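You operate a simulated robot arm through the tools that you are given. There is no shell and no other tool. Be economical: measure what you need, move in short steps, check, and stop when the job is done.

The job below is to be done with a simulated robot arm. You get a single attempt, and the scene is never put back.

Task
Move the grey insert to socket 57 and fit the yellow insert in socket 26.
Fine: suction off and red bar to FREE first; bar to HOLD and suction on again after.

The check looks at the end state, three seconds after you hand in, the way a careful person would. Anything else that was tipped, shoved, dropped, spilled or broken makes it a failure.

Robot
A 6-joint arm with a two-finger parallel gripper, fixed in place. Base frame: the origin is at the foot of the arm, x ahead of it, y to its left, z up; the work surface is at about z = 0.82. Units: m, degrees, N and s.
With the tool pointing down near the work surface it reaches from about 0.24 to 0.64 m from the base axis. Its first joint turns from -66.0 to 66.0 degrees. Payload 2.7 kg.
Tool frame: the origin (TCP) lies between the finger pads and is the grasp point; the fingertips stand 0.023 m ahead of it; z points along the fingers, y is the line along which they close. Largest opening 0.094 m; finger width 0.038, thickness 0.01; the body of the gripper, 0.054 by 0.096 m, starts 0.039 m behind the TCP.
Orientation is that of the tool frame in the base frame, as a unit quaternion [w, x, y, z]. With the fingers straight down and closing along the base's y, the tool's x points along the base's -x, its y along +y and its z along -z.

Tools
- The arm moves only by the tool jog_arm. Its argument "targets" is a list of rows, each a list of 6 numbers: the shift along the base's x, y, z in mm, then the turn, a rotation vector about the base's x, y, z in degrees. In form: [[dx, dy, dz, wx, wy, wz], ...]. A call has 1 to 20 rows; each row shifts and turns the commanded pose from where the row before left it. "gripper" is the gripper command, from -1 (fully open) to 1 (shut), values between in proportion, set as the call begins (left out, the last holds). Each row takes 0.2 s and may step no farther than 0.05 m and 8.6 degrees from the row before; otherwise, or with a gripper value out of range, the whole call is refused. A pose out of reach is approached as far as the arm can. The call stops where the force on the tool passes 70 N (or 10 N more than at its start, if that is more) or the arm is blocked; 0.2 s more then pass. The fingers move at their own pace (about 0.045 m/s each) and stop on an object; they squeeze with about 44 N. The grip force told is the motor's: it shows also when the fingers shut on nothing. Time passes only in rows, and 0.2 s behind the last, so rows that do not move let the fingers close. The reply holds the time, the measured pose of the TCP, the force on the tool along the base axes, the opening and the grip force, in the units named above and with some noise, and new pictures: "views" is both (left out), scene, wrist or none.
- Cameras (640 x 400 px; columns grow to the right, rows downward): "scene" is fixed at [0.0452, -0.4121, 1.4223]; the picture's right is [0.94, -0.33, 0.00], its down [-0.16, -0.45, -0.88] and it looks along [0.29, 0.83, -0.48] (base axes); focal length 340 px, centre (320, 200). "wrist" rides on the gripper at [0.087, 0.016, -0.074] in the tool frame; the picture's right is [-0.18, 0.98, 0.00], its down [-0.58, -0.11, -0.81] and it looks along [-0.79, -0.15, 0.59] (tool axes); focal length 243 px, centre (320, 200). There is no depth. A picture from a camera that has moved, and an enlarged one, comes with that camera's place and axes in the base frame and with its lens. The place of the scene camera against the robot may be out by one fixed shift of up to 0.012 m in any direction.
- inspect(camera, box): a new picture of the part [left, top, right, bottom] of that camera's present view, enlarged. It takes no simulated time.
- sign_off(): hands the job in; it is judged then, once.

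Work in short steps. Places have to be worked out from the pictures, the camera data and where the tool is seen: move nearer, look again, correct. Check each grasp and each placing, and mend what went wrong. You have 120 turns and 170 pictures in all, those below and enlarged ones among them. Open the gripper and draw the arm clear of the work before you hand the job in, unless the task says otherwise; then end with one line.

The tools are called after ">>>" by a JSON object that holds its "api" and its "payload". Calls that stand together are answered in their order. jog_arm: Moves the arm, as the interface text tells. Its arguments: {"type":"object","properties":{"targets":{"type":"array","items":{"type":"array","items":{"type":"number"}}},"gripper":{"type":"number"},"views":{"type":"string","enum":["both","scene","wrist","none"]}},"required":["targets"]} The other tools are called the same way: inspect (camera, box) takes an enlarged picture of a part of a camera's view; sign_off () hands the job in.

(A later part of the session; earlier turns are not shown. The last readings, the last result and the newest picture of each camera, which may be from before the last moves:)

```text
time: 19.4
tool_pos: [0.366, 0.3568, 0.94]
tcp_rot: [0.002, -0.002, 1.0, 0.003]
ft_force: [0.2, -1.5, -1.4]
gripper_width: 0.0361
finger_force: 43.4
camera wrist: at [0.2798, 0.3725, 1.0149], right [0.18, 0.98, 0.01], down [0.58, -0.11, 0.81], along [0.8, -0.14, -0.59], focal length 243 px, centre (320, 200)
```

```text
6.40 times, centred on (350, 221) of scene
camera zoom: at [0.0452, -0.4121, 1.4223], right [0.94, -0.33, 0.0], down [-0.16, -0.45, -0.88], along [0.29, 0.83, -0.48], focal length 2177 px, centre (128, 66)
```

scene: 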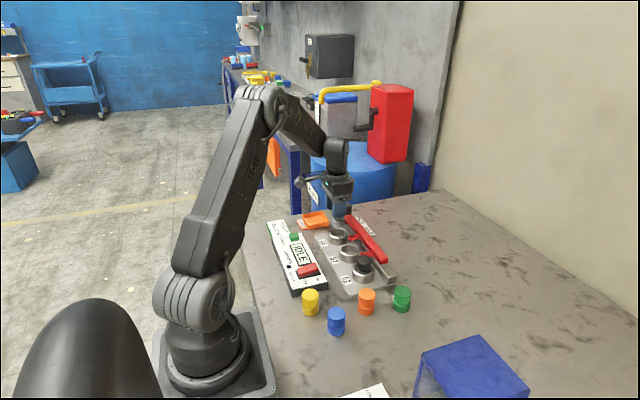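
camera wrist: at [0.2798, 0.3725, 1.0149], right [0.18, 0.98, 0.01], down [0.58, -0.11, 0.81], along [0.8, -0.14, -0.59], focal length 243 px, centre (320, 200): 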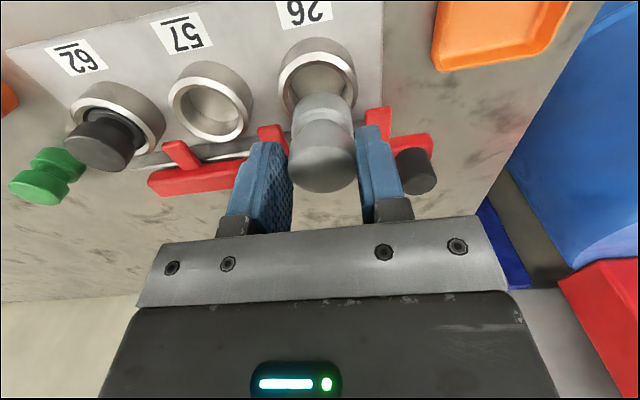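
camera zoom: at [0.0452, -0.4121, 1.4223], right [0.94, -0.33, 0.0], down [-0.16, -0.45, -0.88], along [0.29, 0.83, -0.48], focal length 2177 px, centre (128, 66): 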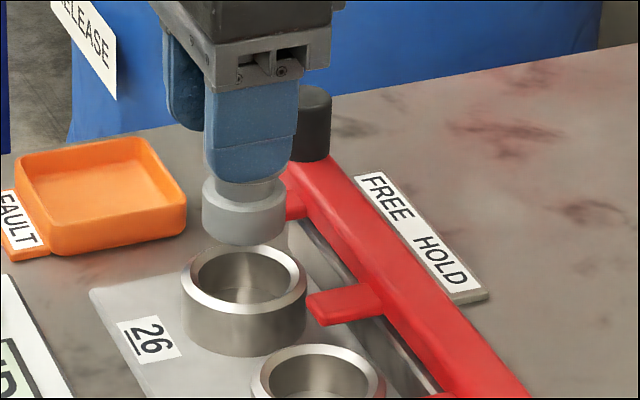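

The insert is fully out and clears the rim. I traverse −76 mm in y to socket 57 at the same height and will match the rim's pixel place with the reference I just took (rim left 276, right 436, top y≈105 in zoom).

>>> {"api": "jog_arm", "payload": {"targets": [[0, -38, 0, 0, 0, 0], [0, -38, 0, 0, 0, 0], [0, 0, 0, 0, 0, 0], [0, 0, 0, 0, 0, 0]], "views": "none"}}

>>> {"api": "inspect", "payload": {"camera": "wrist", "box": [140, 0, 460, 200]}}

>>> {"api": "inspect", "payload": {"camera": "scene", "box": [310, 200, 410, 262]}}

```text
time: 20.4
tool_pos: [0.3661, 0.2845, 0.9415]
tcp_rot: [0.002, -0.001, 1.0, 0.003]
ft_force: [-0.3, -0.2, -0.2]
gripper_width: 0.036
finger_force: 44.2
```

```text
2.00 times, centred on (300, 100) of wrist
camera zoom: at [0.2791, 0.2989, 1.0143], right [0.18, 0.98, 0.01], down [0.58, -0.11, 0.81], along [0.8, -0.14, -0.59], focal length 485 px, centre (360, 400)
```

zoom: 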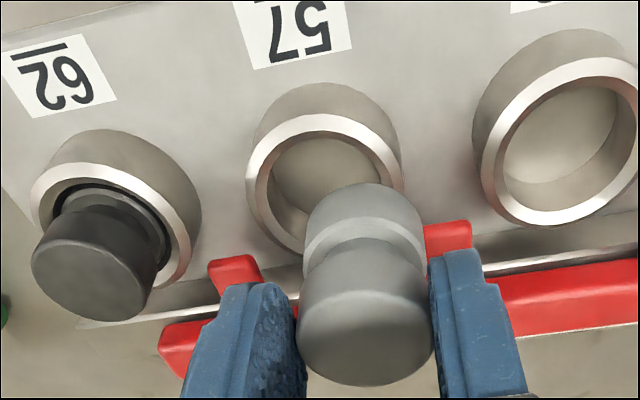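

```text
6.40 times, centred on (360, 231) of scene
camera zoom: at [0.0452, -0.4121, 1.4223], right [0.94, -0.33, 0.0], down [-0.16, -0.45, -0.88], along [0.29, 0.83, -0.48], focal length 2177 px, centre (64, 2)
```

zoom: 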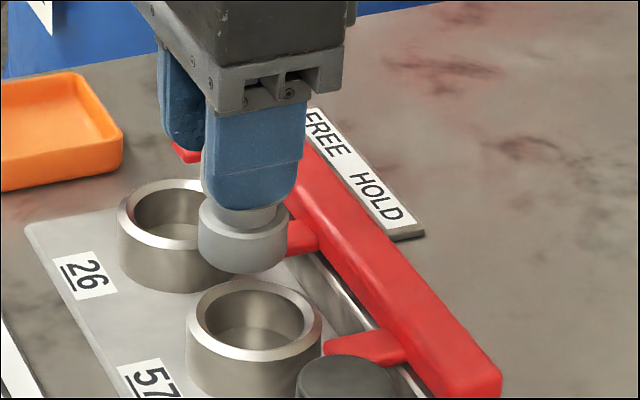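

Socket 57's rim still sits about 30 px left of its reference place, about 12 mm, so the pitch is near 85 mm. I move −12 mm in y and compare again.

>>> {"api": "jog_arm", "payload": {"targets": [[0, -12, 0, 0, 0, 0], [0, 0, 0, 0, 0, 0], [0, 0, 0, 0, 0, 0]], "views": "none"}}

>>> {"api": "inspect", "payload": {"camera": "wrist", "box": [140, 0, 460, 200]}}

>>> {"api": "inspect", "payload": {"camera": "scene", "box": [310, 200, 410, 262]}}

```text
time: 21.2
tool_pos: [0.3666, 0.2728, 0.9404]
tcp_rot: [0.003, -0.002, 1.0, 0.002]
ft_force: [1.2, -0.1, -0.2]
gripper_width: 0.0361
finger_force: 43.8
```

```text
2.00 times, centred on (300, 100) of wrist
camera zoom: at [0.2798, 0.2876, 1.0144], right [0.18, 0.98, 0.01], down [0.58, -0.11, 0.81], along [0.8, -0.14, -0.59], focal length 485 px, centre (360, 400)
```

zoom: 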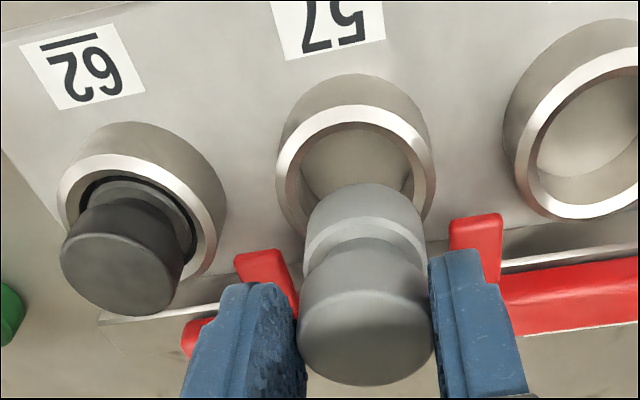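

```text
6.40 times, centred on (360, 231) of scene
camera zoom: at [0.0452, -0.4121, 1.4223], right [0.94, -0.33, 0.0], down [-0.16, -0.45, -0.88], along [0.29, 0.83, -0.48], focal length 2177 px, centre (64, 2)
```

zoom: 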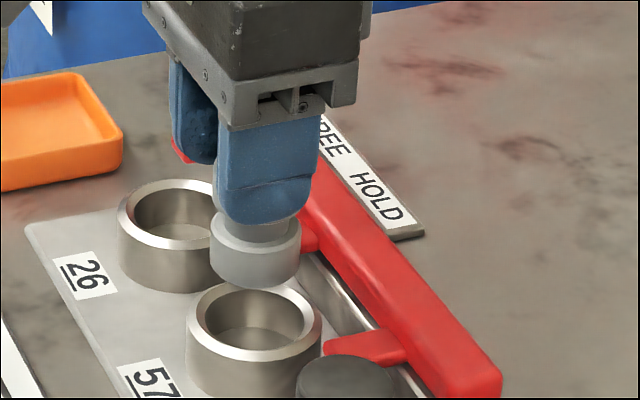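

The view now matches the reference almost pixel for pixel. I lower straight down the same 45 mm in short steps.

>>> {"api": "jog_arm", "payload": {"targets": [[0, 0, -10, 0, 0, 0], [0, 0, -10, 0, 0, 0], [0, 0, -8, 0, 0, 0], [0, 0, -6, 0, 0, 0], [0, 0, -5, 0, 0, 0], [0, 0, -4, 0, 0, 0], [0, 0, -2, 0, 0, 0], [0, 0, 0, 0, 0, 0]], "views": "wrist"}}

>>> {"api": "inspect", "payload": {"camera": "scene", "box": [310, 200, 410, 262]}}

```text
time: 23.0
tool_pos: [0.3652, 0.2681, 0.8959]
tcp_rot: [0.001, -0.001, 1.0, 0.003]
ft_force: [0.7, -0.1, 0.2]
gripper_width: 0.036
finger_force: 43.9
camera wrist: at [0.2786, 0.2837, 0.97], right [0.18, 0.98, 0.01], down [0.58, -0.11, 0.81], along [0.8, -0.14, -0.59], focal length 243 px, centre (320, 200)
```

wrist: 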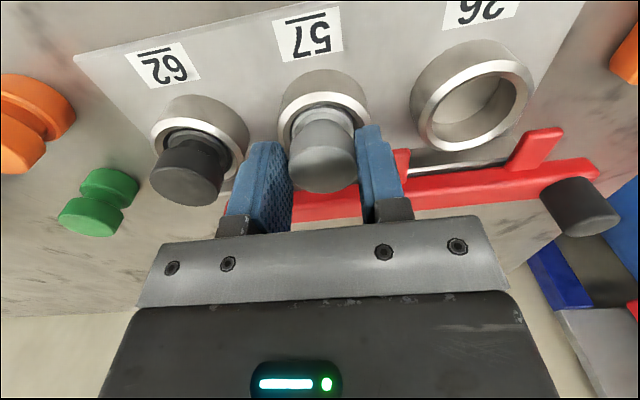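

```text
6.40 times, centred on (360, 231) of scene
camera zoom: at [0.0452, -0.4121, 1.4223], right [0.94, -0.33, 0.0], down [-0.16, -0.45, -0.88], along [0.29, 0.83, -0.48], focal length 2177 px, centre (64, 2)
```

zoom: 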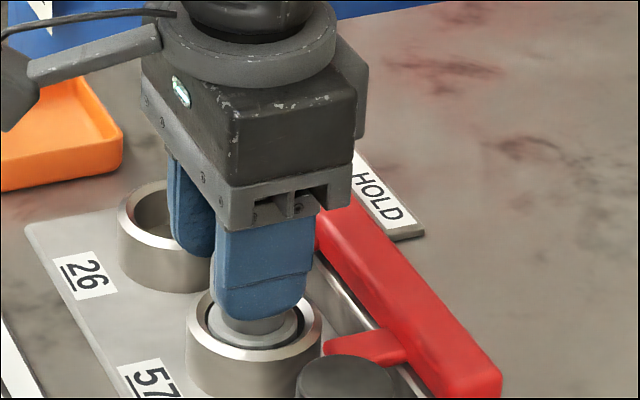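

The insert is in the socket; I check its centring closely before release.

>>> {"api": "inspect", "payload": {"camera": "scene", "box": [330, 235, 370, 260]}}

>>> {"api": "inspect", "payload": {"camera": "wrist", "box": [240, 50, 400, 150]}}

```text
16.00 times, centred on (350, 248) of scene
camera zoom: at [0.0452, -0.4121, 1.4223], right [0.94, -0.33, 0.0], down [-0.16, -0.45, -0.88], along [0.29, 0.83, -0.48], focal length 5442 px, centre (-160, -560)
```

zoom: 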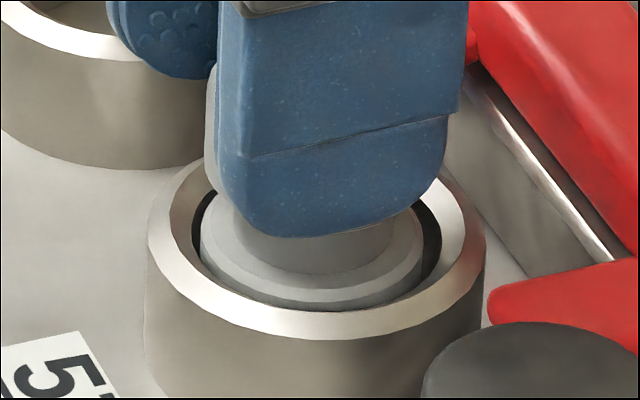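

```text
4.00 times, centred on (320, 100) of wrist
camera zoom: at [0.2786, 0.2837, 0.97], right [0.18, 0.98, 0.01], down [0.58, -0.11, 0.81], along [0.8, -0.14, -0.59], focal length 970 px, centre (320, 600)
```

zoom: 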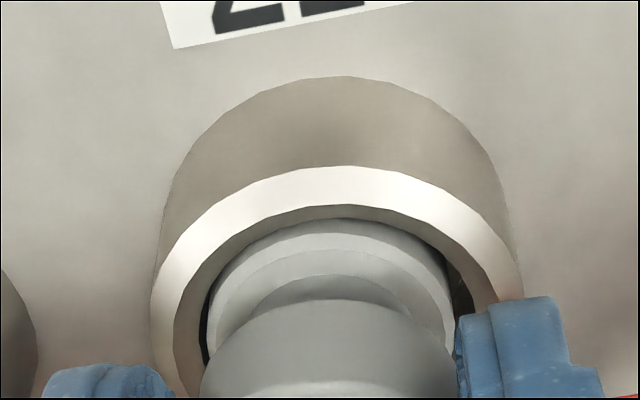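

There is loose clearance with a larger gap on the +y/+x side, so I nudge +2 mm y and +1 mm x, then settle down a touch until contact.

>>> {"api": "jog_arm", "payload": {"targets": [[1, 2, 0, 0, 0, 0], [0, 0, -1, 0, 0, 0], [0, 0, -1, 0, 0, 0], [0, 0, 0, 0, 0, 0]], "views": "none"}}

>>> {"api": "inspect", "payload": {"camera": "wrist", "box": [240, 50, 400, 150]}}

```text
time: 24.0
tool_pos: [0.3669, 0.2716, 0.894]
tcp_rot: [0.003, -0.002, 1.0, 0.003]
ft_force: [-6.5, -1.5, 17.1]
gripper_width: 0.0358
finger_force: 43.7
```

```text
4.00 times, centred on (320, 100) of wrist
camera zoom: at [0.2803, 0.2864, 0.9675], right [0.18, 0.98, 0.01], down [0.58, -0.11, 0.81], along [0.8, -0.14, -0.59], focal length 970 px, centre (320, 600)
```

zoom: 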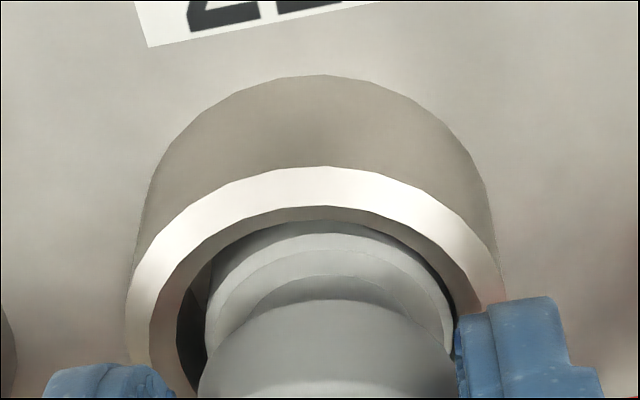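

It is seated (17 N floor contact) and nearly centred. I release to 43 mm and rise straight up.

>>> {"api": "jog_arm", "payload": {"targets": [[0, 0, 1, 0, 0, 0], [0, 0, 0, 0, 0, 0], [0, 0, 0, 0, 0, 0]], "gripper": 0.06, "views": "none"}}

>>> {"api": "jog_arm", "payload": {"targets": [[0, 0, 15, 0, 0, 0], [0, 0, 20, 0, 0, 0], [0, 0, 30, 0, 0, 0], [0, 0, 20, 0, 0, 0], [0, 0, 0, 0, 0, 0]], "views": "both"}}

>>> {"api": "inspect", "payload": {"camera": "scene", "box": [310, 200, 410, 262]}}

```text
time: 24.8
tool_pos: [0.3665, 0.272, 0.8943]
tcp_rot: [0.003, -0.002, 1.0, 0.002]
ft_force: [-0.3, 0.4, -0.3]
gripper_width: 0.044
finger_force: 0.1
```

```text
time: 26.0
tool_pos: [0.3683, 0.2707, 0.9797]
tcp_rot: [0.002, -0.002, 1.0, 0.003]
ft_force: [0.3, -0.4, 0.5]
gripper_width: 0.0443
finger_force: 0.0
camera wrist: at [0.2811, 0.2869, 1.0538], right [0.18, 0.98, 0.01], down [0.58, -0.11, 0.81], along [0.8, -0.14, -0.59], focal length 243 px, centre (320, 200)
```

scene: 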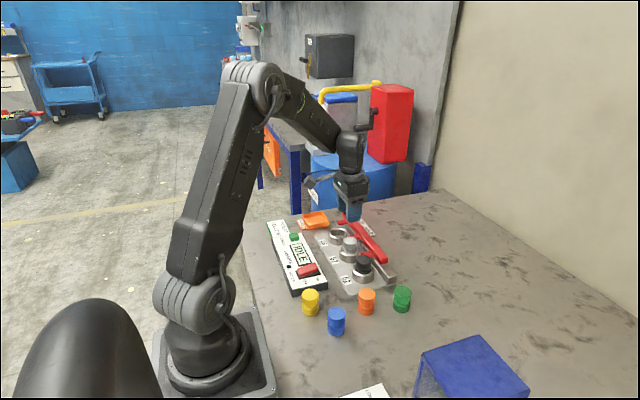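
wrist: 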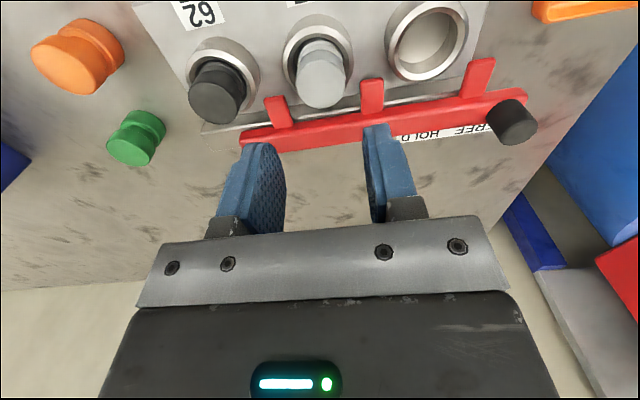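

```text
6.40 times, centred on (360, 231) of scene
camera zoom: at [0.0452, -0.4121, 1.4223], right [0.94, -0.33, 0.0], down [-0.16, -0.45, -0.88], along [0.29, 0.83, -0.48], focal length 2177 px, centre (64, 2)
```

zoom: 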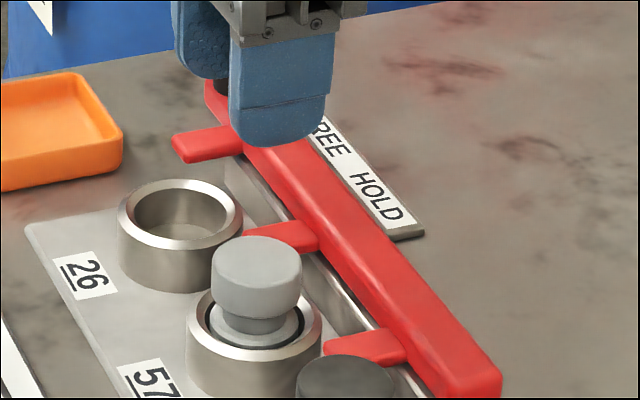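

Grey stands properly in 57. Next is the yellow insert, roughly at (0.213, 0.127); I move up and back with a downward pitch to measure it.

>>> {"api": "jog_arm", "payload": {"targets": [[-30, -25, 20, 0, 0, 0], [-30, -25, 20, 0, 0, 0], [-35, -25, 0, 0, 0, 0], [-30, -25, 0, 0, 8, 0], [-30, -20, 0, 0, 8, 0], [0, 0, 0, 0, 0, 0], [0, 0, 0, 0, 0, 0]], "gripper": -0.3}}

>>> {"api": "inspect", "payload": {"camera": "wrist", "box": [200, 0, 520, 200]}}

```text
time: 27.6
tool_pos: [0.2106, 0.1507, 1.0169]
tcp_rot: [-0.138, -0.001, 0.99, 0.003]
ft_force: [-0.3, -0.4, 0.1]
gripper_width: 0.0611
finger_force: 0.0
camera wrist: at [0.1488, 0.1659, 1.1112], right [0.18, 0.98, -0.04], down [0.78, -0.11, 0.62], along [0.6, -0.14, -0.79], focal length 243 px, centre (320, 200)
```

scene: 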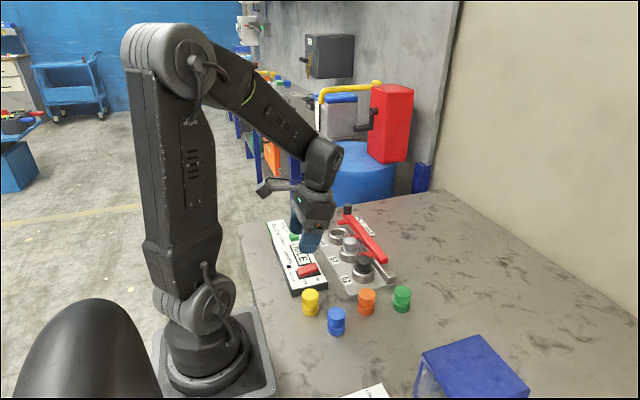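
wrist: 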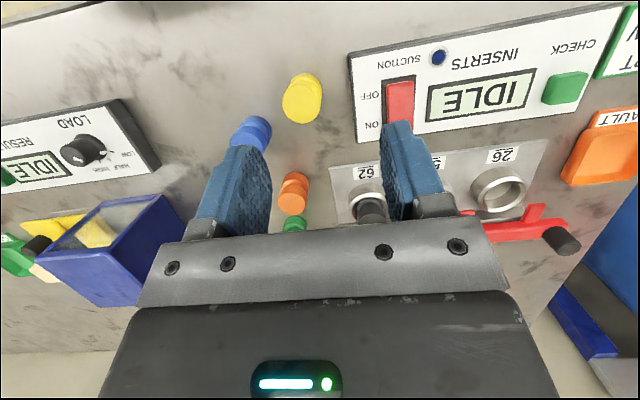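

```text
2.00 times, centred on (360, 100) of wrist
camera zoom: at [0.1488, 0.1659, 1.1112], right [0.18, 0.98, -0.04], down [0.78, -0.11, 0.62], along [0.6, -0.14, -0.79], focal length 485 px, centre (240, 400)
```

zoom: 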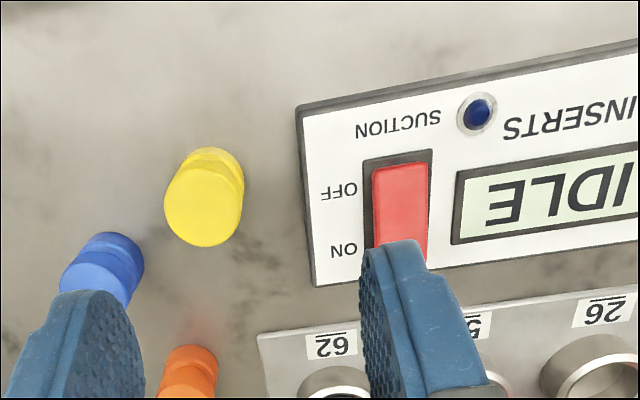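

Yellow's top centre is consistently at (0.213, 0.1255), z≈0.868. I level the tool and hover above it.

>>> {"api": "jog_arm", "payload": {"targets": [[0, -12, -30, 0, -8, 0], [2, -13, -30, 0, -8, 0], [0, 0, -25, 0, 0, 0], [0, 0, 0, 0, 0, 0], [0, 0, 0, 0, 0, 0]], "gripper": -0.15}}

>>> {"api": "inspect", "payload": {"camera": "scene", "box": [260, 250, 360, 312]}}

```text
time: 28.8
tool_pos: [0.2137, 0.1265, 0.9341]
tcp_rot: [0.002, -0.002, 1.0, 0.002]
ft_force: [-0.7, 0.7, 0.2]
gripper_width: 0.0538
finger_force: 0.1
camera wrist: at [0.1283, 0.1414, 1.0078], right [0.18, 0.98, 0.01], down [0.58, -0.11, 0.81], along [0.8, -0.14, -0.59], focal length 243 px, centre (320, 200)
```

scene: 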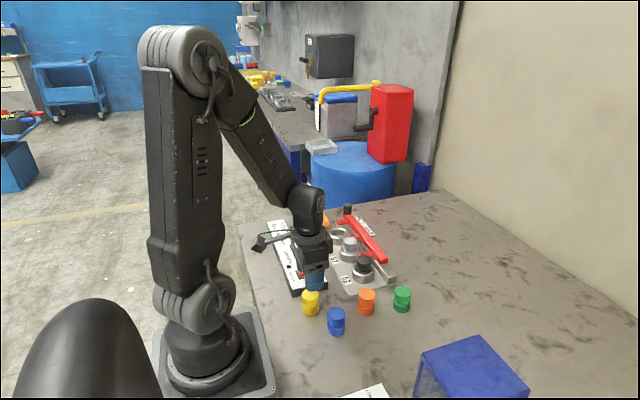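
wrist: 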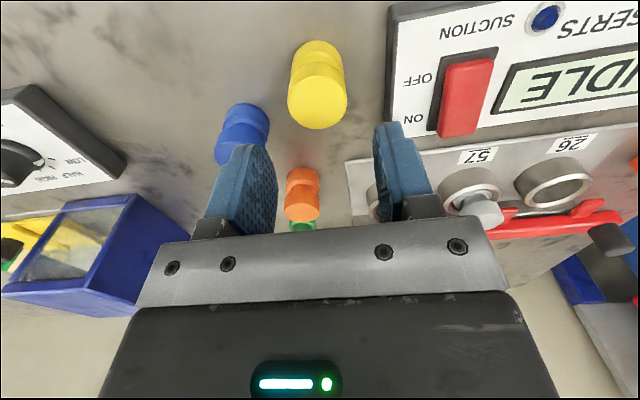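

```text
6.40 times, centred on (310, 281) of scene
camera zoom: at [0.0452, -0.4121, 1.4223], right [0.94, -0.33, 0.0], down [-0.16, -0.45, -0.88], along [0.29, 0.83, -0.48], focal length 2177 px, centre (384, -318)
```

zoom: 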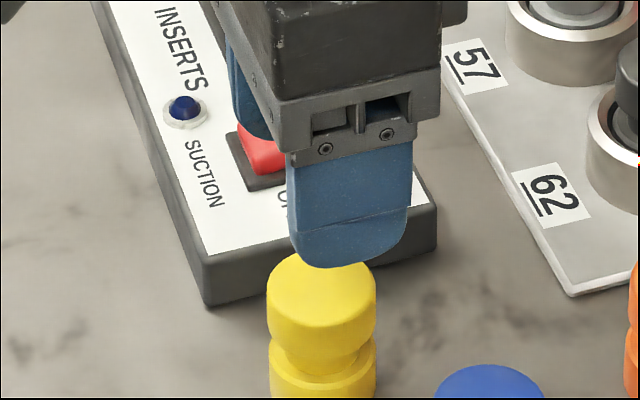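

The pose agrees (top at about 0.215, 0.125). I descend to TCP z≈0.873 and compare with the grey grasp picture before closing.

>>> {"api": "jog_arm", "payload": {"targets": [[1, -1, -25, 0, 0, 0], [0, 0, -20, 0, 0, 0], [0, 0, -10, 0, 0, 0], [0, 0, -6, 0, 0, 0], [0, 0, 0, 0, 0, 0]], "views": "wrist"}}

>>> {"api": "inspect", "payload": {"camera": "scene", "box": [260, 260, 360, 322]}}

```text
time: 30.0
tool_pos: [0.2163, 0.1248, 0.8715]
tcp_rot: [0.001, -0.002, 1.0, 0.002]
ft_force: [0.9, 0.0, 1.5]
gripper_width: 0.0541
finger_force: 0.0
camera wrist: at [0.1296, 0.1408, 0.9465], right [0.18, 0.98, 0.01], down [0.58, -0.11, 0.81], along [0.8, -0.14, -0.59], focal length 243 px, centre (320, 200)
```

wrist: 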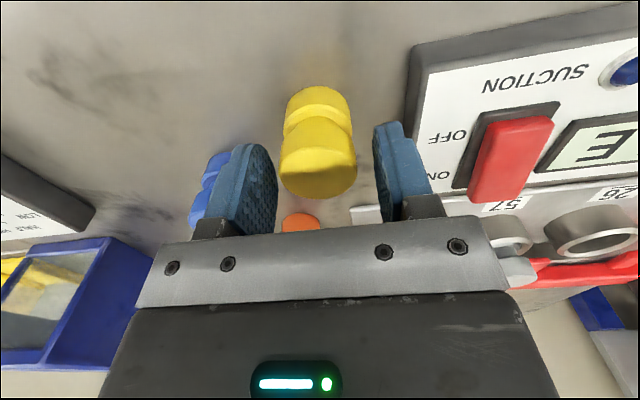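

```text
6.40 times, centred on (310, 291) of scene
camera zoom: at [0.0452, -0.4121, 1.4223], right [0.94, -0.33, 0.0], down [-0.16, -0.45, -0.88], along [0.29, 0.83, -0.48], focal length 2177 px, centre (384, -382)
```

zoom: 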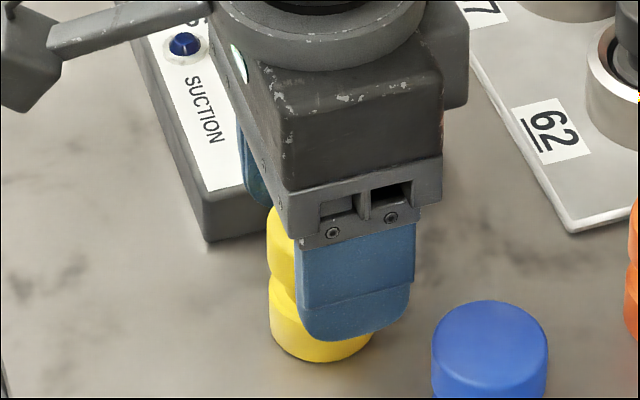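

Compared with the grey grasp, yellow appears about 14 mm higher and 8 mm nearer the base relative to the TCP. I raise 13 mm, shift −7 mm in x, and compare again.

>>> {"api": "jog_arm", "payload": {"targets": [[0, 0, 13, 0, 0, 0], [-7, 0, 0, 0, 0, 0], [0, 0, 0, 0, 0, 0]], "views": "wrist"}}

>>> {"api": "inspect", "payload": {"camera": "scene", "box": [260, 260, 360, 322]}}

```text
time: 30.8
tool_pos: [0.2085, 0.1261, 0.8881]
tcp_rot: [0.002, -0.001, 1.0, 0.003]
ft_force: [-0.3, -0.2, -0.7]
gripper_width: 0.0537
finger_force: 0.0
camera wrist: at [0.1216, 0.1405, 0.9607], right [0.18, 0.98, 0.01], down [0.58, -0.11, 0.81], along [0.79, -0.14, -0.59], focal length 243 px, centre (320, 200)
```

wrist: 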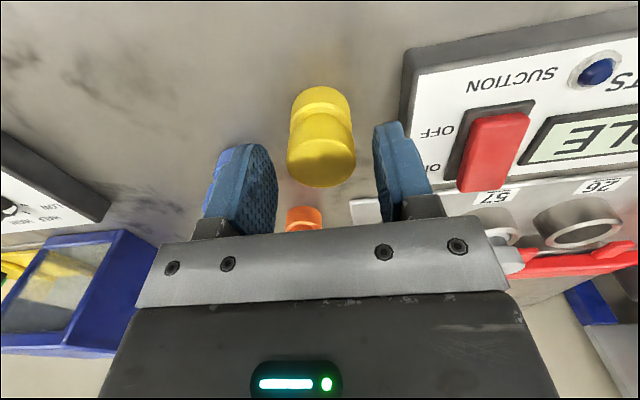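

```text
6.40 times, centred on (310, 291) of scene
camera zoom: at [0.0452, -0.4121, 1.4223], right [0.94, -0.33, 0.0], down [-0.16, -0.45, -0.88], along [0.29, 0.83, -0.48], focal length 2177 px, centre (384, -382)
```

zoom: 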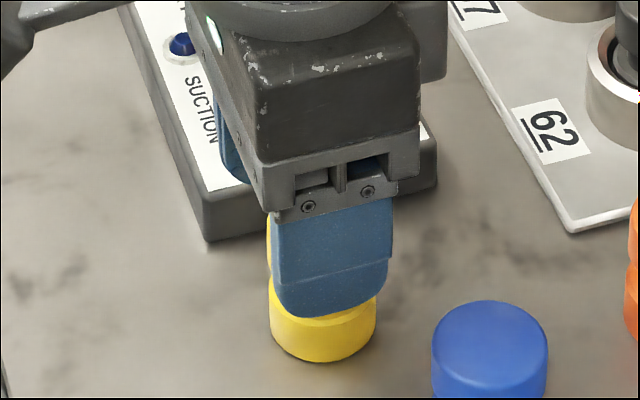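

The cap now spans 287–356, nearly identical to the held grey (288–356). I make a small trim of −1 mm x and −2 mm z, and close.

>>> {"api": "jog_arm", "payload": {"targets": [[-1, 0, -2, 0, 0, 0], [0, 0, 0, 0, 0, 0]], "views": "none"}}

>>> {"api": "jog_arm", "payload": {"targets": [[0, 0, 0, 0, 0, 0], [0, 0, 0, 0, 0, 0], [0, 0, 0, 0, 0, 0]], "gripper": 1, "views": "none"}}

>>> {"api": "inspect", "payload": {"camera": "wrist", "box": [140, 0, 460, 200]}}

```text
time: 31.4
tool_pos: [0.2076, 0.1265, 0.8851]
tcp_rot: [0.001, -0.002, 1.0, 0.004]
ft_force: [-0.3, -0.2, -0.7]
gripper_width: 0.0542
finger_force: 0.1
```

```text
time: 32.2
tool_pos: [0.2087, 0.1268, 0.8849]
tcp_rot: [0.002, -0.001, 1.0, 0.002]
ft_force: [-0.5, 0.8, 1.3]
gripper_width: 0.0361
finger_force: 43.7
```

```text
2.00 times, centred on (300, 100) of wrist
camera zoom: at [0.1214, 0.1411, 0.9585], right [0.18, 0.98, 0.01], down [0.58, -0.11, 0.81], along [0.79, -0.14, -0.59], focal length 485 px, centre (360, 400)
```

zoom: 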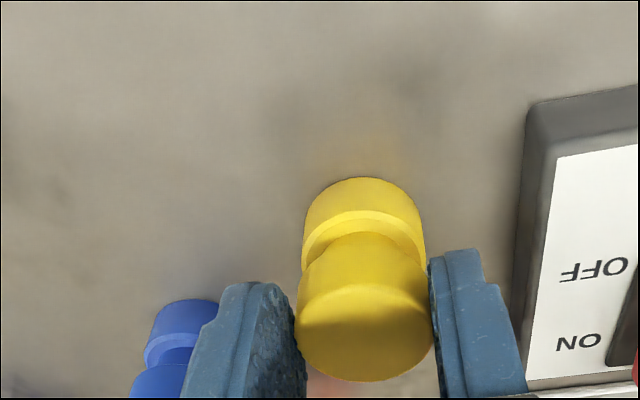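

Yellow is held at 36 mm in almost the same pixel place as grey was. I lift to z≈0.99 and carry it to above socket 26.

>>> {"api": "jog_arm", "payload": {"targets": [[0, 0, 15, 0, 0, 0], [0, 0, 30, 0, 0, 0], [0, 0, 30, 0, 0, 0], [0, 0, 30, 0, 0, 0], [26, 38, 0, 0, 0, 0], [26, 38, 0, 0, 0, 0], [26, 38, 0, 0, 0, 0], [26, 38, 0, 0, 0, 0], [26, 38, 0, 0, 0, 0], [27, 40, 0, 0, 0, 0], [0, 0, 0, 0, 0, 0], [0, 0, 0, 0, 0, 0]]}}

```text
time: 34.8
tool_pos: [0.3635, 0.357, 0.9904]
tcp_rot: [0.001, -0.002, 1.0, 0.003]
ft_force: [0.4, -0.1, 0.2]
gripper_width: 0.0361
finger_force: 44.2
camera wrist: at [0.2774, 0.3723, 1.0641], right [0.18, 0.98, 0.01], down [0.58, -0.11, 0.81], along [0.8, -0.14, -0.59], focal length 243 px, centre (320, 200)
```

scene: 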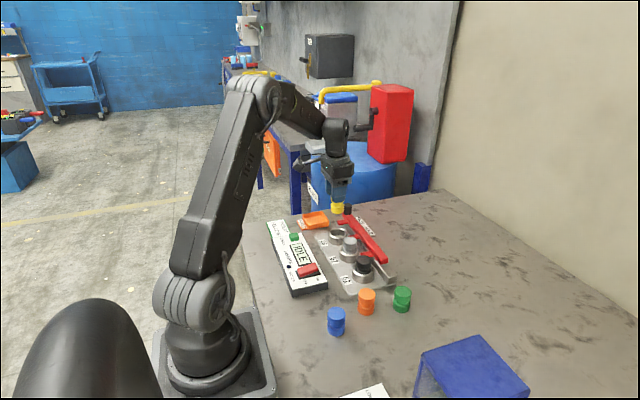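
wrist: 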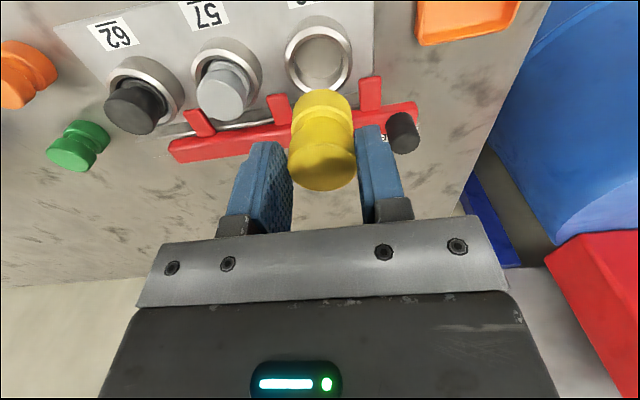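

I lower 49 mm to the reference height (about 0.941), nudge +2 mm x, and compare with the reference picture of rim 26.

>>> {"api": "jog_arm", "payload": {"targets": [[2, 0, -20, 0, 0, 0], [0, 0, -20, 0, 0, 0], [0, 0, -9, 0, 0, 0], [0, 0, 0, 0, 0, 0], [0, 0, 0, 0, 0, 0]], "views": "none"}}

>>> {"api": "inspect", "payload": {"camera": "wrist", "box": [140, 0, 460, 200]}}

>>> {"api": "inspect", "payload": {"camera": "scene", "box": [300, 190, 400, 252]}}

```text
time: 36.0
tool_pos: [0.3649, 0.356, 0.9402]
tcp_rot: [0.002, -0.002, 1.0, 0.003]
ft_force: [0.1, -0.6, -0.3]
gripper_width: 0.0358
finger_force: 43.9
```

```text
2.00 times, centred on (300, 100) of wrist
camera zoom: at [0.2787, 0.372, 1.0134], right [0.18, 0.98, 0.01], down [0.58, -0.11, 0.81], along [0.8, -0.14, -0.59], focal length 485 px, centre (360, 400)
```

zoom: 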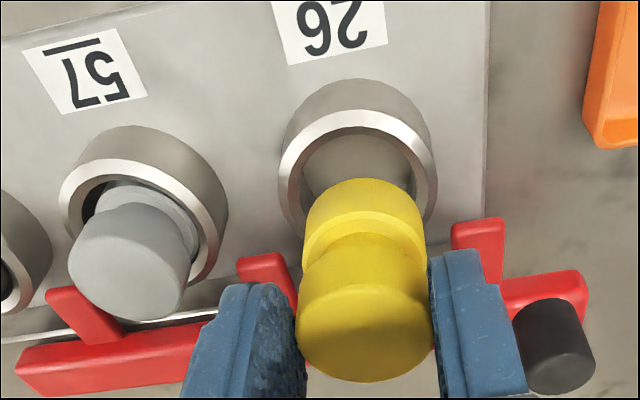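

```text
6.40 times, centred on (350, 221) of scene
camera zoom: at [0.0452, -0.4121, 1.4223], right [0.94, -0.33, 0.0], down [-0.16, -0.45, -0.88], along [0.29, 0.83, -0.48], focal length 2177 px, centre (128, 66)
```

zoom: 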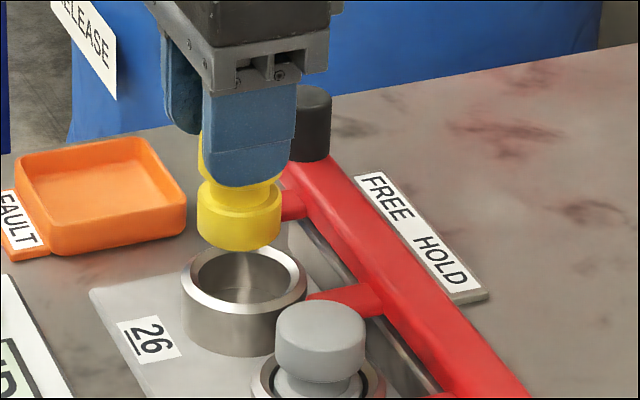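

The rim is about 5 px low against the reference and the insert about 5 px high, so I add +3 mm in x before lowering.

>>> {"api": "jog_arm", "payload": {"targets": [[3, 0, 0, 0, 0, 0], [0, 0, -10, 0, 0, 0], [0, 0, -10, 0, 0, 0], [0, 0, -4, 0, 0, 0], [0, 0, 0, 0, 0, 0]], "views": "none"}}

>>> {"api": "inspect", "payload": {"camera": "wrist", "box": [240, 30, 400, 130]}}

>>> {"api": "inspect", "payload": {"camera": "scene", "box": [315, 215, 365, 246]}}

```text
time: 37.2
tool_pos: [0.3681, 0.3564, 0.9176]
tcp_rot: [0.001, -0.001, 1.0, 0.002]
ft_force: [0.4, -0.2, -1.3]
gripper_width: 0.0361
finger_force: 44.2
```

```text
4.00 times, centred on (320, 80) of wrist
camera zoom: at [0.2822, 0.3706, 0.9905], right [0.18, 0.98, 0.01], down [0.58, -0.11, 0.81], along [0.8, -0.14, -0.59], focal length 970 px, centre (320, 680)
```

zoom: 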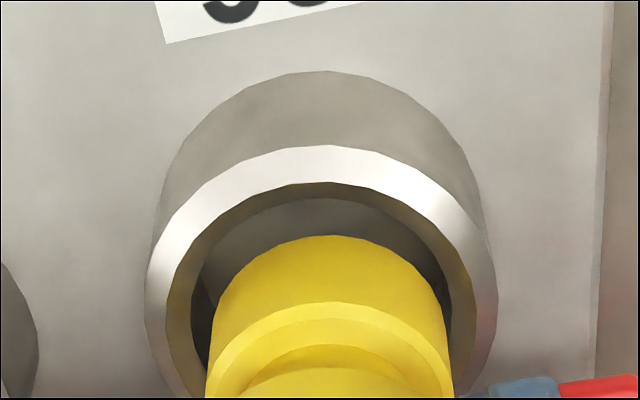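

```text
12.80 times, centred on (340, 230) of scene
camera zoom: at [0.0452, -0.4121, 1.4223], right [0.94, -0.33, 0.0], down [-0.16, -0.45, -0.88], along [0.29, 0.83, -0.48], focal length 4354 px, centre (64, -190)
```

zoom: 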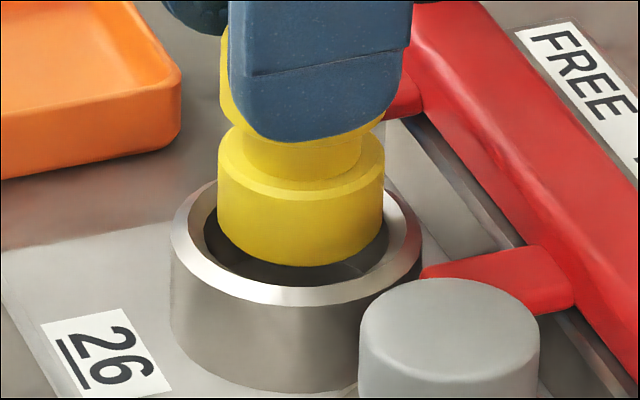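

The base is at the mouth, centred within about 1 mm. I continue down in small steps until it seats.

>>> {"api": "jog_arm", "payload": {"targets": [[-1, 0, -6, 0, 0, 0], [0, 0, -6, 0, 0, 0], [0, 0, -5, 0, 0, 0], [0, 0, -3, 0, 0, 0], [0, 0, -2, 0, 0, 0], [0, 0, 0, 0, 0, 0]], "views": "none"}}

>>> {"api": "inspect", "payload": {"camera": "wrist", "box": [240, 50, 400, 150]}}

>>> {"api": "inspect", "payload": {"camera": "scene", "box": [315, 215, 365, 246]}}

```text
time: 38.6
tool_pos: [0.3682, 0.3575, 0.8936]
tcp_rot: [0.001, -0.002, 1.0, 0.002]
ft_force: [0.9, -1.9, -0.9]
gripper_width: 0.0363
finger_force: 44.1
```

```text
4.00 times, centred on (320, 100) of wrist
camera zoom: at [0.2816, 0.3713, 0.9689], right [0.18, 0.98, 0.01], down [0.58, -0.11, 0.81], along [0.8, -0.14, -0.59], focal length 970 px, centre (320, 600)
```

zoom: 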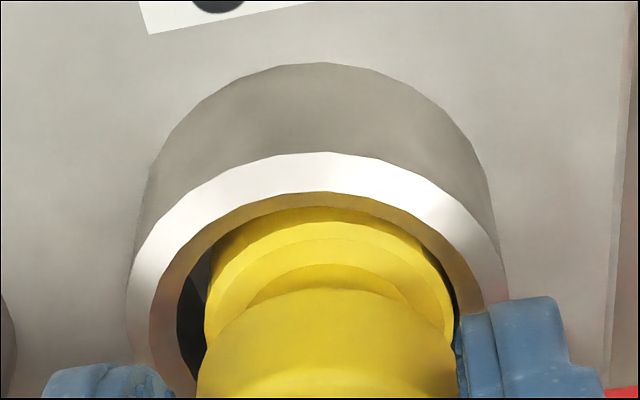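

```text
12.80 times, centred on (340, 230) of scene
camera zoom: at [0.0452, -0.4121, 1.4223], right [0.94, -0.33, 0.0], down [-0.16, -0.45, -0.88], along [0.29, 0.83, -0.48], focal length 4354 px, centre (64, -190)
```

zoom: 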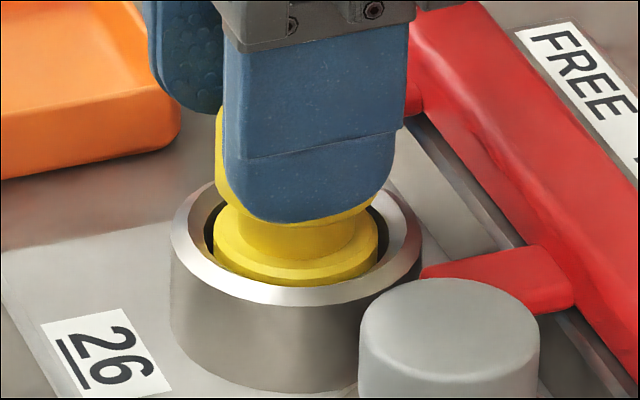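

It is in the socket with a slight +y bias; I trim −1 mm y and lower to contact.

>>> {"api": "jog_arm", "payload": {"targets": [[0, -1, 0, 0, 0, 0], [0, 0, -1, 0, 0, 0], [0, 0, -1, 0, 0, 0], [0, 0, -1, 0, 0, 0], [0, 0, 0, 0, 0, 0]], "views": "none"}}

```text
time: 39.8
tool_pos: [0.369, 0.3549, 0.8943]
tcp_rot: [0.003, -0.002, 1.0, 0.005]
ft_force: [-5.8, -3.8, 26.4]
gripper_width: 0.0359
finger_force: 44.0
```

Floor contact (26 N) confirms seating. I release to 44 mm and rise.

>>> {"api": "jog_arm", "payload": {"targets": [[0, 0, 2, 0, 0, 0], [0, 0, 0, 0, 0, 0], [0, 0, 0, 0, 0, 0]], "gripper": 0.06, "views": "none"}}

>>> {"api": "jog_arm", "payload": {"targets": [[0, 0, 15, 0, 0, 0], [0, 0, 20, 0, 0, 0], [0, 0, 30, 0, 0, 0], [0, 0, 20, 0, 0, 0], [0, 0, 0, 0, 0, 0]], "views": "wrist"}}

>>> {"api": "inspect", "payload": {"camera": "scene", "box": [310, 195, 410, 257]}}

```text
time: 40.6
tool_pos: [0.3673, 0.3542, 0.8937]
tcp_rot: [0.002, -0.002, 1.0, 0.003]
ft_force: [-1.4, 0.4, -0.6]
gripper_width: 0.0439
finger_force: 0.0
```

```text
time: 41.8
tool_pos: [0.3674, 0.3534, 0.9817]
tcp_rot: [0.002, -0.002, 1.0, 0.003]
ft_force: [-0.1, -0.1, -0.2]
gripper_width: 0.0441
finger_force: 0.1
camera wrist: at [0.2811, 0.3681, 1.0553], right [0.18, 0.98, 0.01], down [0.58, -0.11, 0.81], along [0.8, -0.14, -0.59], focal length 243 px, centre (320, 200)
```

wrist: 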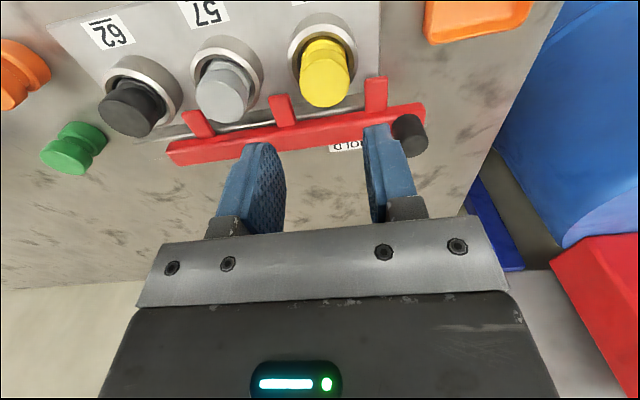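

```text
6.40 times, centred on (360, 226) of scene
camera zoom: at [0.0452, -0.4121, 1.4223], right [0.94, -0.33, 0.0], down [-0.16, -0.45, -0.88], along [0.29, 0.83, -0.48], focal length 2177 px, centre (64, 34)
```

zoom: 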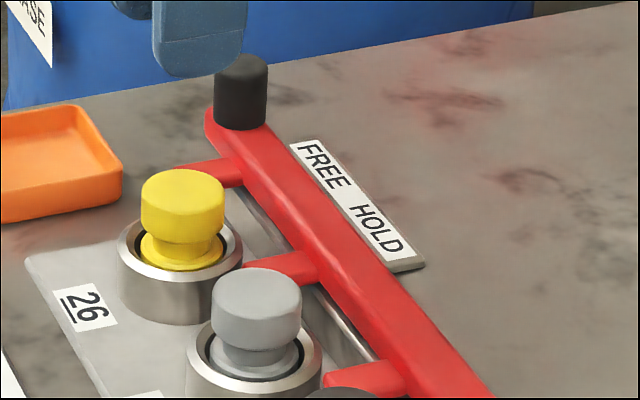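

Both inserts are seated upright. Now the bar: I go over the knob (about 0.427, 0.424), open to 52 mm, and descend to cage it.

>>> {"api": "jog_arm", "payload": {"targets": [[30, 35, 0, 0, 0, 0], [30, 35, 0, 0, 0, 0], [0, 0, 0, 0, 0, 0], [0, 0, -20, 0, 0, 0], [0, 0, 0, 0, 0, 0]], "gripper": -0.1, "views": "wrist"}}

```text
time: 43.0
tool_pos: [0.4271, 0.4254, 0.9587]
tcp_rot: [0.002, -0.001, 1.0, 0.003]
ft_force: [0.5, 0.4, 0.2]
gripper_width: 0.0518
finger_force: 0.0
camera wrist: at [0.3415, 0.4404, 1.0332], right [0.18, 0.98, 0.01], down [0.58, -0.11, 0.81], along [0.8, -0.14, -0.59], focal length 243 px, centre (320, 200)
```

wrist: 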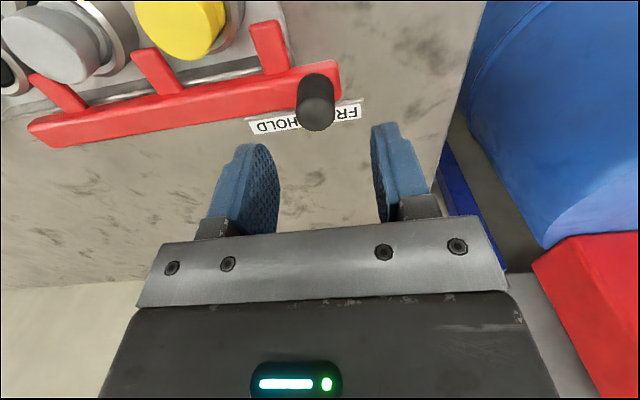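

The knob sits centred ahead of the fingers as it did before the first push. I descend to the same height (about 0.908).

>>> {"api": "jog_arm", "payload": {"targets": [[0, 0, -20, 0, 0, 0], [0, 0, -20, 0, 0, 0], [0, 0, -10, 0, 0, 0], [0, 0, 0, 0, 0, 0]], "views": "wrist"}}

>>> {"api": "jog_arm", "payload": {"targets": [[0, -10, 0, 0, 0, 0], [0, -8, 0, 0, 0, 0], [0, -8, 0, 0, 0, 0], [0, -8, 0, 0, 0, 0], [0, -6, 0, 0, 0, 0], [0, 0, 0, 0, 0, 0]], "views": "wrist"}}

>>> {"api": "inspect", "payload": {"camera": "scene", "box": [310, 195, 410, 257]}}

```text
time: 44.0
tool_pos: [0.4277, 0.4238, 0.9095]
tcp_rot: [0.002, -0.002, 1.0, 0.003]
ft_force: [-0.4, -0.1, 0.4]
gripper_width: 0.0518
finger_force: 0.1
camera wrist: at [0.3412, 0.4389, 0.9828], right [0.18, 0.98, 0.01], down [0.58, -0.11, 0.81], along [0.8, -0.14, -0.59], focal length 243 px, centre (320, 200)
```

wrist: 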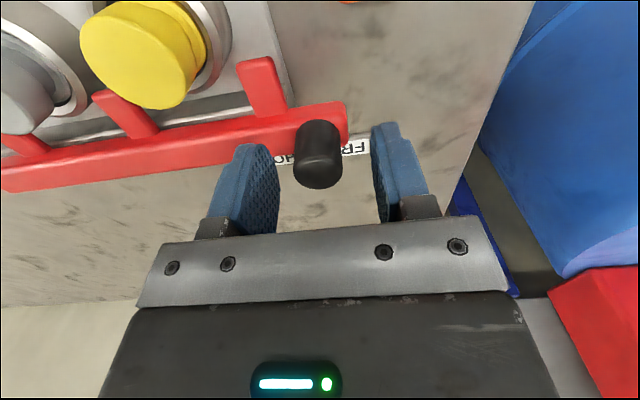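

```text
time: 45.4
tool_pos: [0.4272, 0.3839, 0.9088]
tcp_rot: [0.002, -0.002, 1.0, 0.004]
ft_force: [-0.1, 0.3, -0.2]
gripper_width: 0.0515
finger_force: 0.4
camera wrist: at [0.3408, 0.3987, 0.9823], right [0.18, 0.98, 0.01], down [0.58, -0.11, 0.81], along [0.8, -0.14, -0.59], focal length 243 px, centre (320, 200)
```

wrist: 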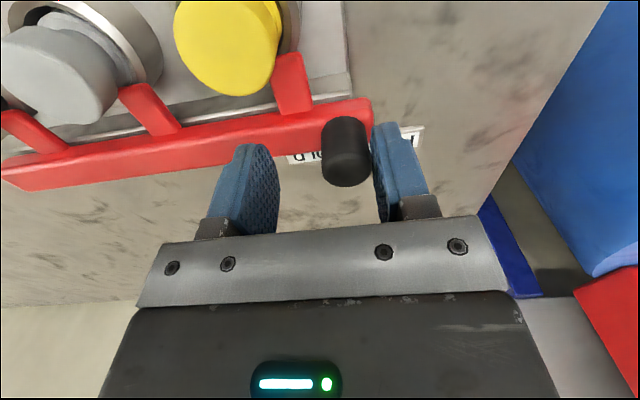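

```text
6.40 times, centred on (360, 226) of scene
camera zoom: at [0.0452, -0.4121, 1.4223], right [0.94, -0.33, 0.0], down [-0.16, -0.45, -0.88], along [0.29, 0.83, -0.48], focal length 2177 px, centre (64, 34)
```

zoom: 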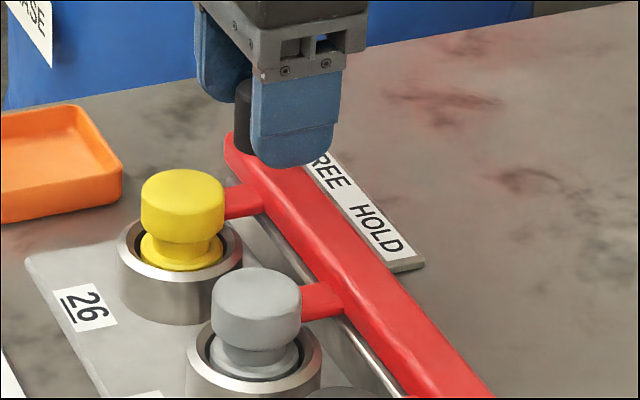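

The bar is sliding back and the fingers are entering beside the necks without touching the inserts. I continue in 3–4 mm steps toward the HOLD stop.

>>> {"api": "jog_arm", "payload": {"targets": [[0, -4, 0, 0, 0, 0], [0, -4, 0, 0, 0, 0], [0, -3, 0, 0, 0, 0], [0, -3, 0, 0, 0, 0], [0, 0, 0, 0, 0, 0]], "views": "none"}}

>>> {"api": "inspect", "payload": {"camera": "scene", "box": [310, 195, 410, 257]}}

```text
time: 46.6
tool_pos: [0.4287, 0.3701, 0.9083]
tcp_rot: [0.002, -0.002, 1.0, 0.003]
ft_force: [-0.2, -0.1, 0.1]
gripper_width: 0.0517
finger_force: 0.0
```

```text
6.40 times, centred on (360, 226) of scene
camera zoom: at [0.0452, -0.4121, 1.4223], right [0.94, -0.33, 0.0], down [-0.16, -0.45, -0.88], along [0.29, 0.83, -0.48], focal length 2177 px, centre (64, 34)
```

zoom: 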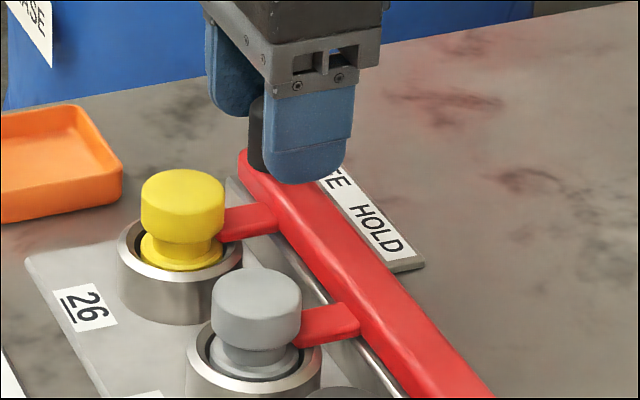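

No resistance and the inserts are undisturbed; I push the last few millimetres to the stop.

>>> {"api": "jog_arm", "payload": {"targets": [[0, -3, 0, 0, 0, 0], [0, -3, 0, 0, 0, 0], [0, -2, 0, 0, 0, 0], [0, 0, 0, 0, 0, 0]], "views": "none"}}

>>> {"api": "inspect", "payload": {"camera": "scene", "box": [310, 195, 410, 257]}}

```text
time: 47.6
tool_pos: [0.4276, 0.3653, 0.908]
tcp_rot: [0.002, -0.002, 1.0, 0.004]
ft_force: [0.9, 10.7, -1.2]
gripper_width: 0.0566
finger_force: 5.4
```

```text
6.40 times, centred on (360, 226) of scene
camera zoom: at [0.0452, -0.4118, 1.4224], right [0.94, -0.33, 0.0], down [-0.16, -0.45, -0.88], along [0.29, 0.83, -0.48], focal length 2177 px, centre (64, 34)
```

zoom: 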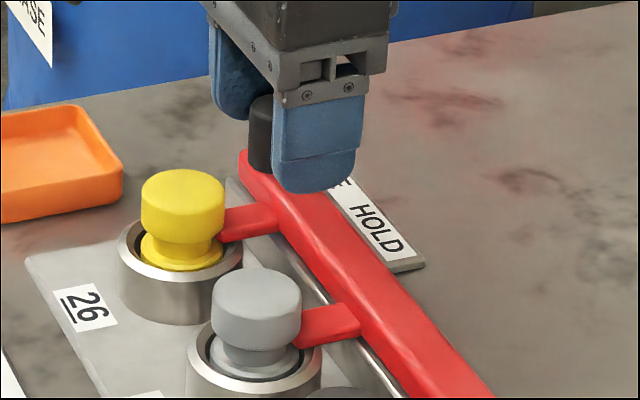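

The stop is reached (+10.7 N) and the bar end is back at its original image place, so it is at HOLD. I back off, rise, close the fingers, and move above the rocker's ON end (0.266, 0.221).

>>> {"api": "jog_arm", "payload": {"targets": [[0, 12, 0, 0, 0, 0], [0, 0, 30, 0, 0, 0], [0, 0, 40, 0, 0, 0], [-32, -31, 0, 0, 0, 0], [-32, -31, 0, 0, 0, 0], [-32, -31, 0, 0, 0, 0], [-32, -31, 0, 0, 0, 0], [-32, -31, 0, 0, 0, 0], [-2, 0, -30, 0, 0, 0], [0, 0, 0, 0, 0, 0]], "gripper": -0.1, "views": "none"}}

>>> {"api": "jog_arm", "payload": {"targets": [[0, 0, 0, 0, 0, 0], [0, 0, 0, 0, 0, 0], [0, 0, 0, 0, 0, 0], [0, 0, 0, 0, 0, 0]], "gripper": 1}}

```text
time: 49.8
tool_pos: [0.2646, 0.2193, 0.9521]
tcp_rot: [0.002, -0.001, 1.0, 0.004]
ft_force: [0.4, -0.4, -0.2]
gripper_width: 0.0515
finger_force: 0.1
```

```text
time: 50.8
tool_pos: [0.265, 0.2187, 0.9524]
tcp_rot: [0.002, -0.002, 1.0, 0.002]
ft_force: [0.1, 0.4, 0.4]
gripper_width: 0.0
finger_force: 40.2
camera wrist: at [0.1789, 0.2342, 1.026], right [0.18, 0.98, 0.01], down [0.58, -0.11, 0.81], along [0.8, -0.14, -0.59], focal length 243 px, centre (320, 200)
```

scene: 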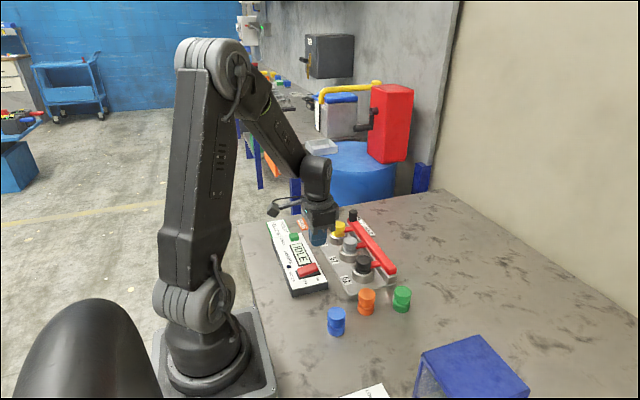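
wrist: 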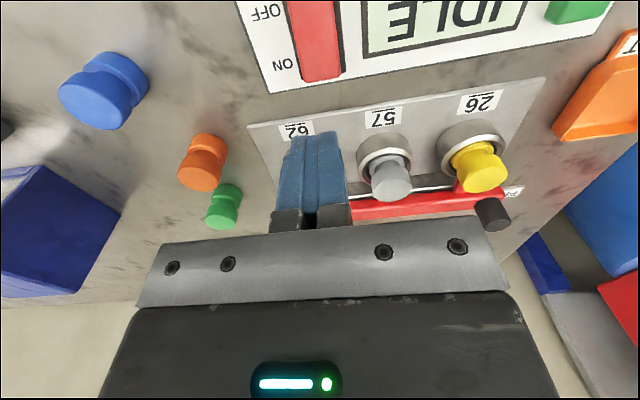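

The rocker's ON end edge is at x≈0.264, y≈0.2206, so the tip overlaps only the ON half. I shift +2 mm y and press down in small guarded steps.

>>> {"api": "jog_arm", "payload": {"targets": [[0, 2, -25, 0, 0, 0], [0, 0, -20, 0, 0, 0], [0, 0, -15, 0, 0, 0], [0, 0, -3, 0, 0, 0], [0, 0, -3, 0, 0, 0], [0, 0, -2, 0, 0, 0], [0, 0, -2, 0, 0, 0], [0, 0, -2, 0, 0, 0], [0, 0, 0, 0, 0, 0]], "views": "none"}}

>>> {"api": "inspect", "payload": {"camera": "scene", "box": [280, 240, 340, 278]}}

```text
time: 52.4
tool_pos: [0.2667, 0.2208, 0.8833]
tcp_rot: [0.003, -0.002, 1.0, 0.004]
ft_force: [-0.7, -2.5, 5.9]
gripper_width: 0.0
finger_force: 42.1
stopped in row 7: the force on the tool passed its limit (the readings are from after the stop); the commanded pose is now the measured one
```

```text
10.53 times, centred on (310, 259) of scene
camera zoom: at [0.0452, -0.4122, 1.4223], right [0.94, -0.33, 0.0], down [-0.16, -0.45, -0.88], along [0.29, 0.83, -0.48], focal length 3580 px, centre (425, -421)
```

zoom: 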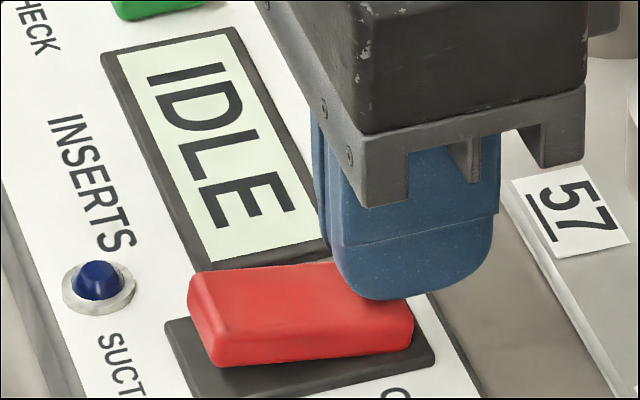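

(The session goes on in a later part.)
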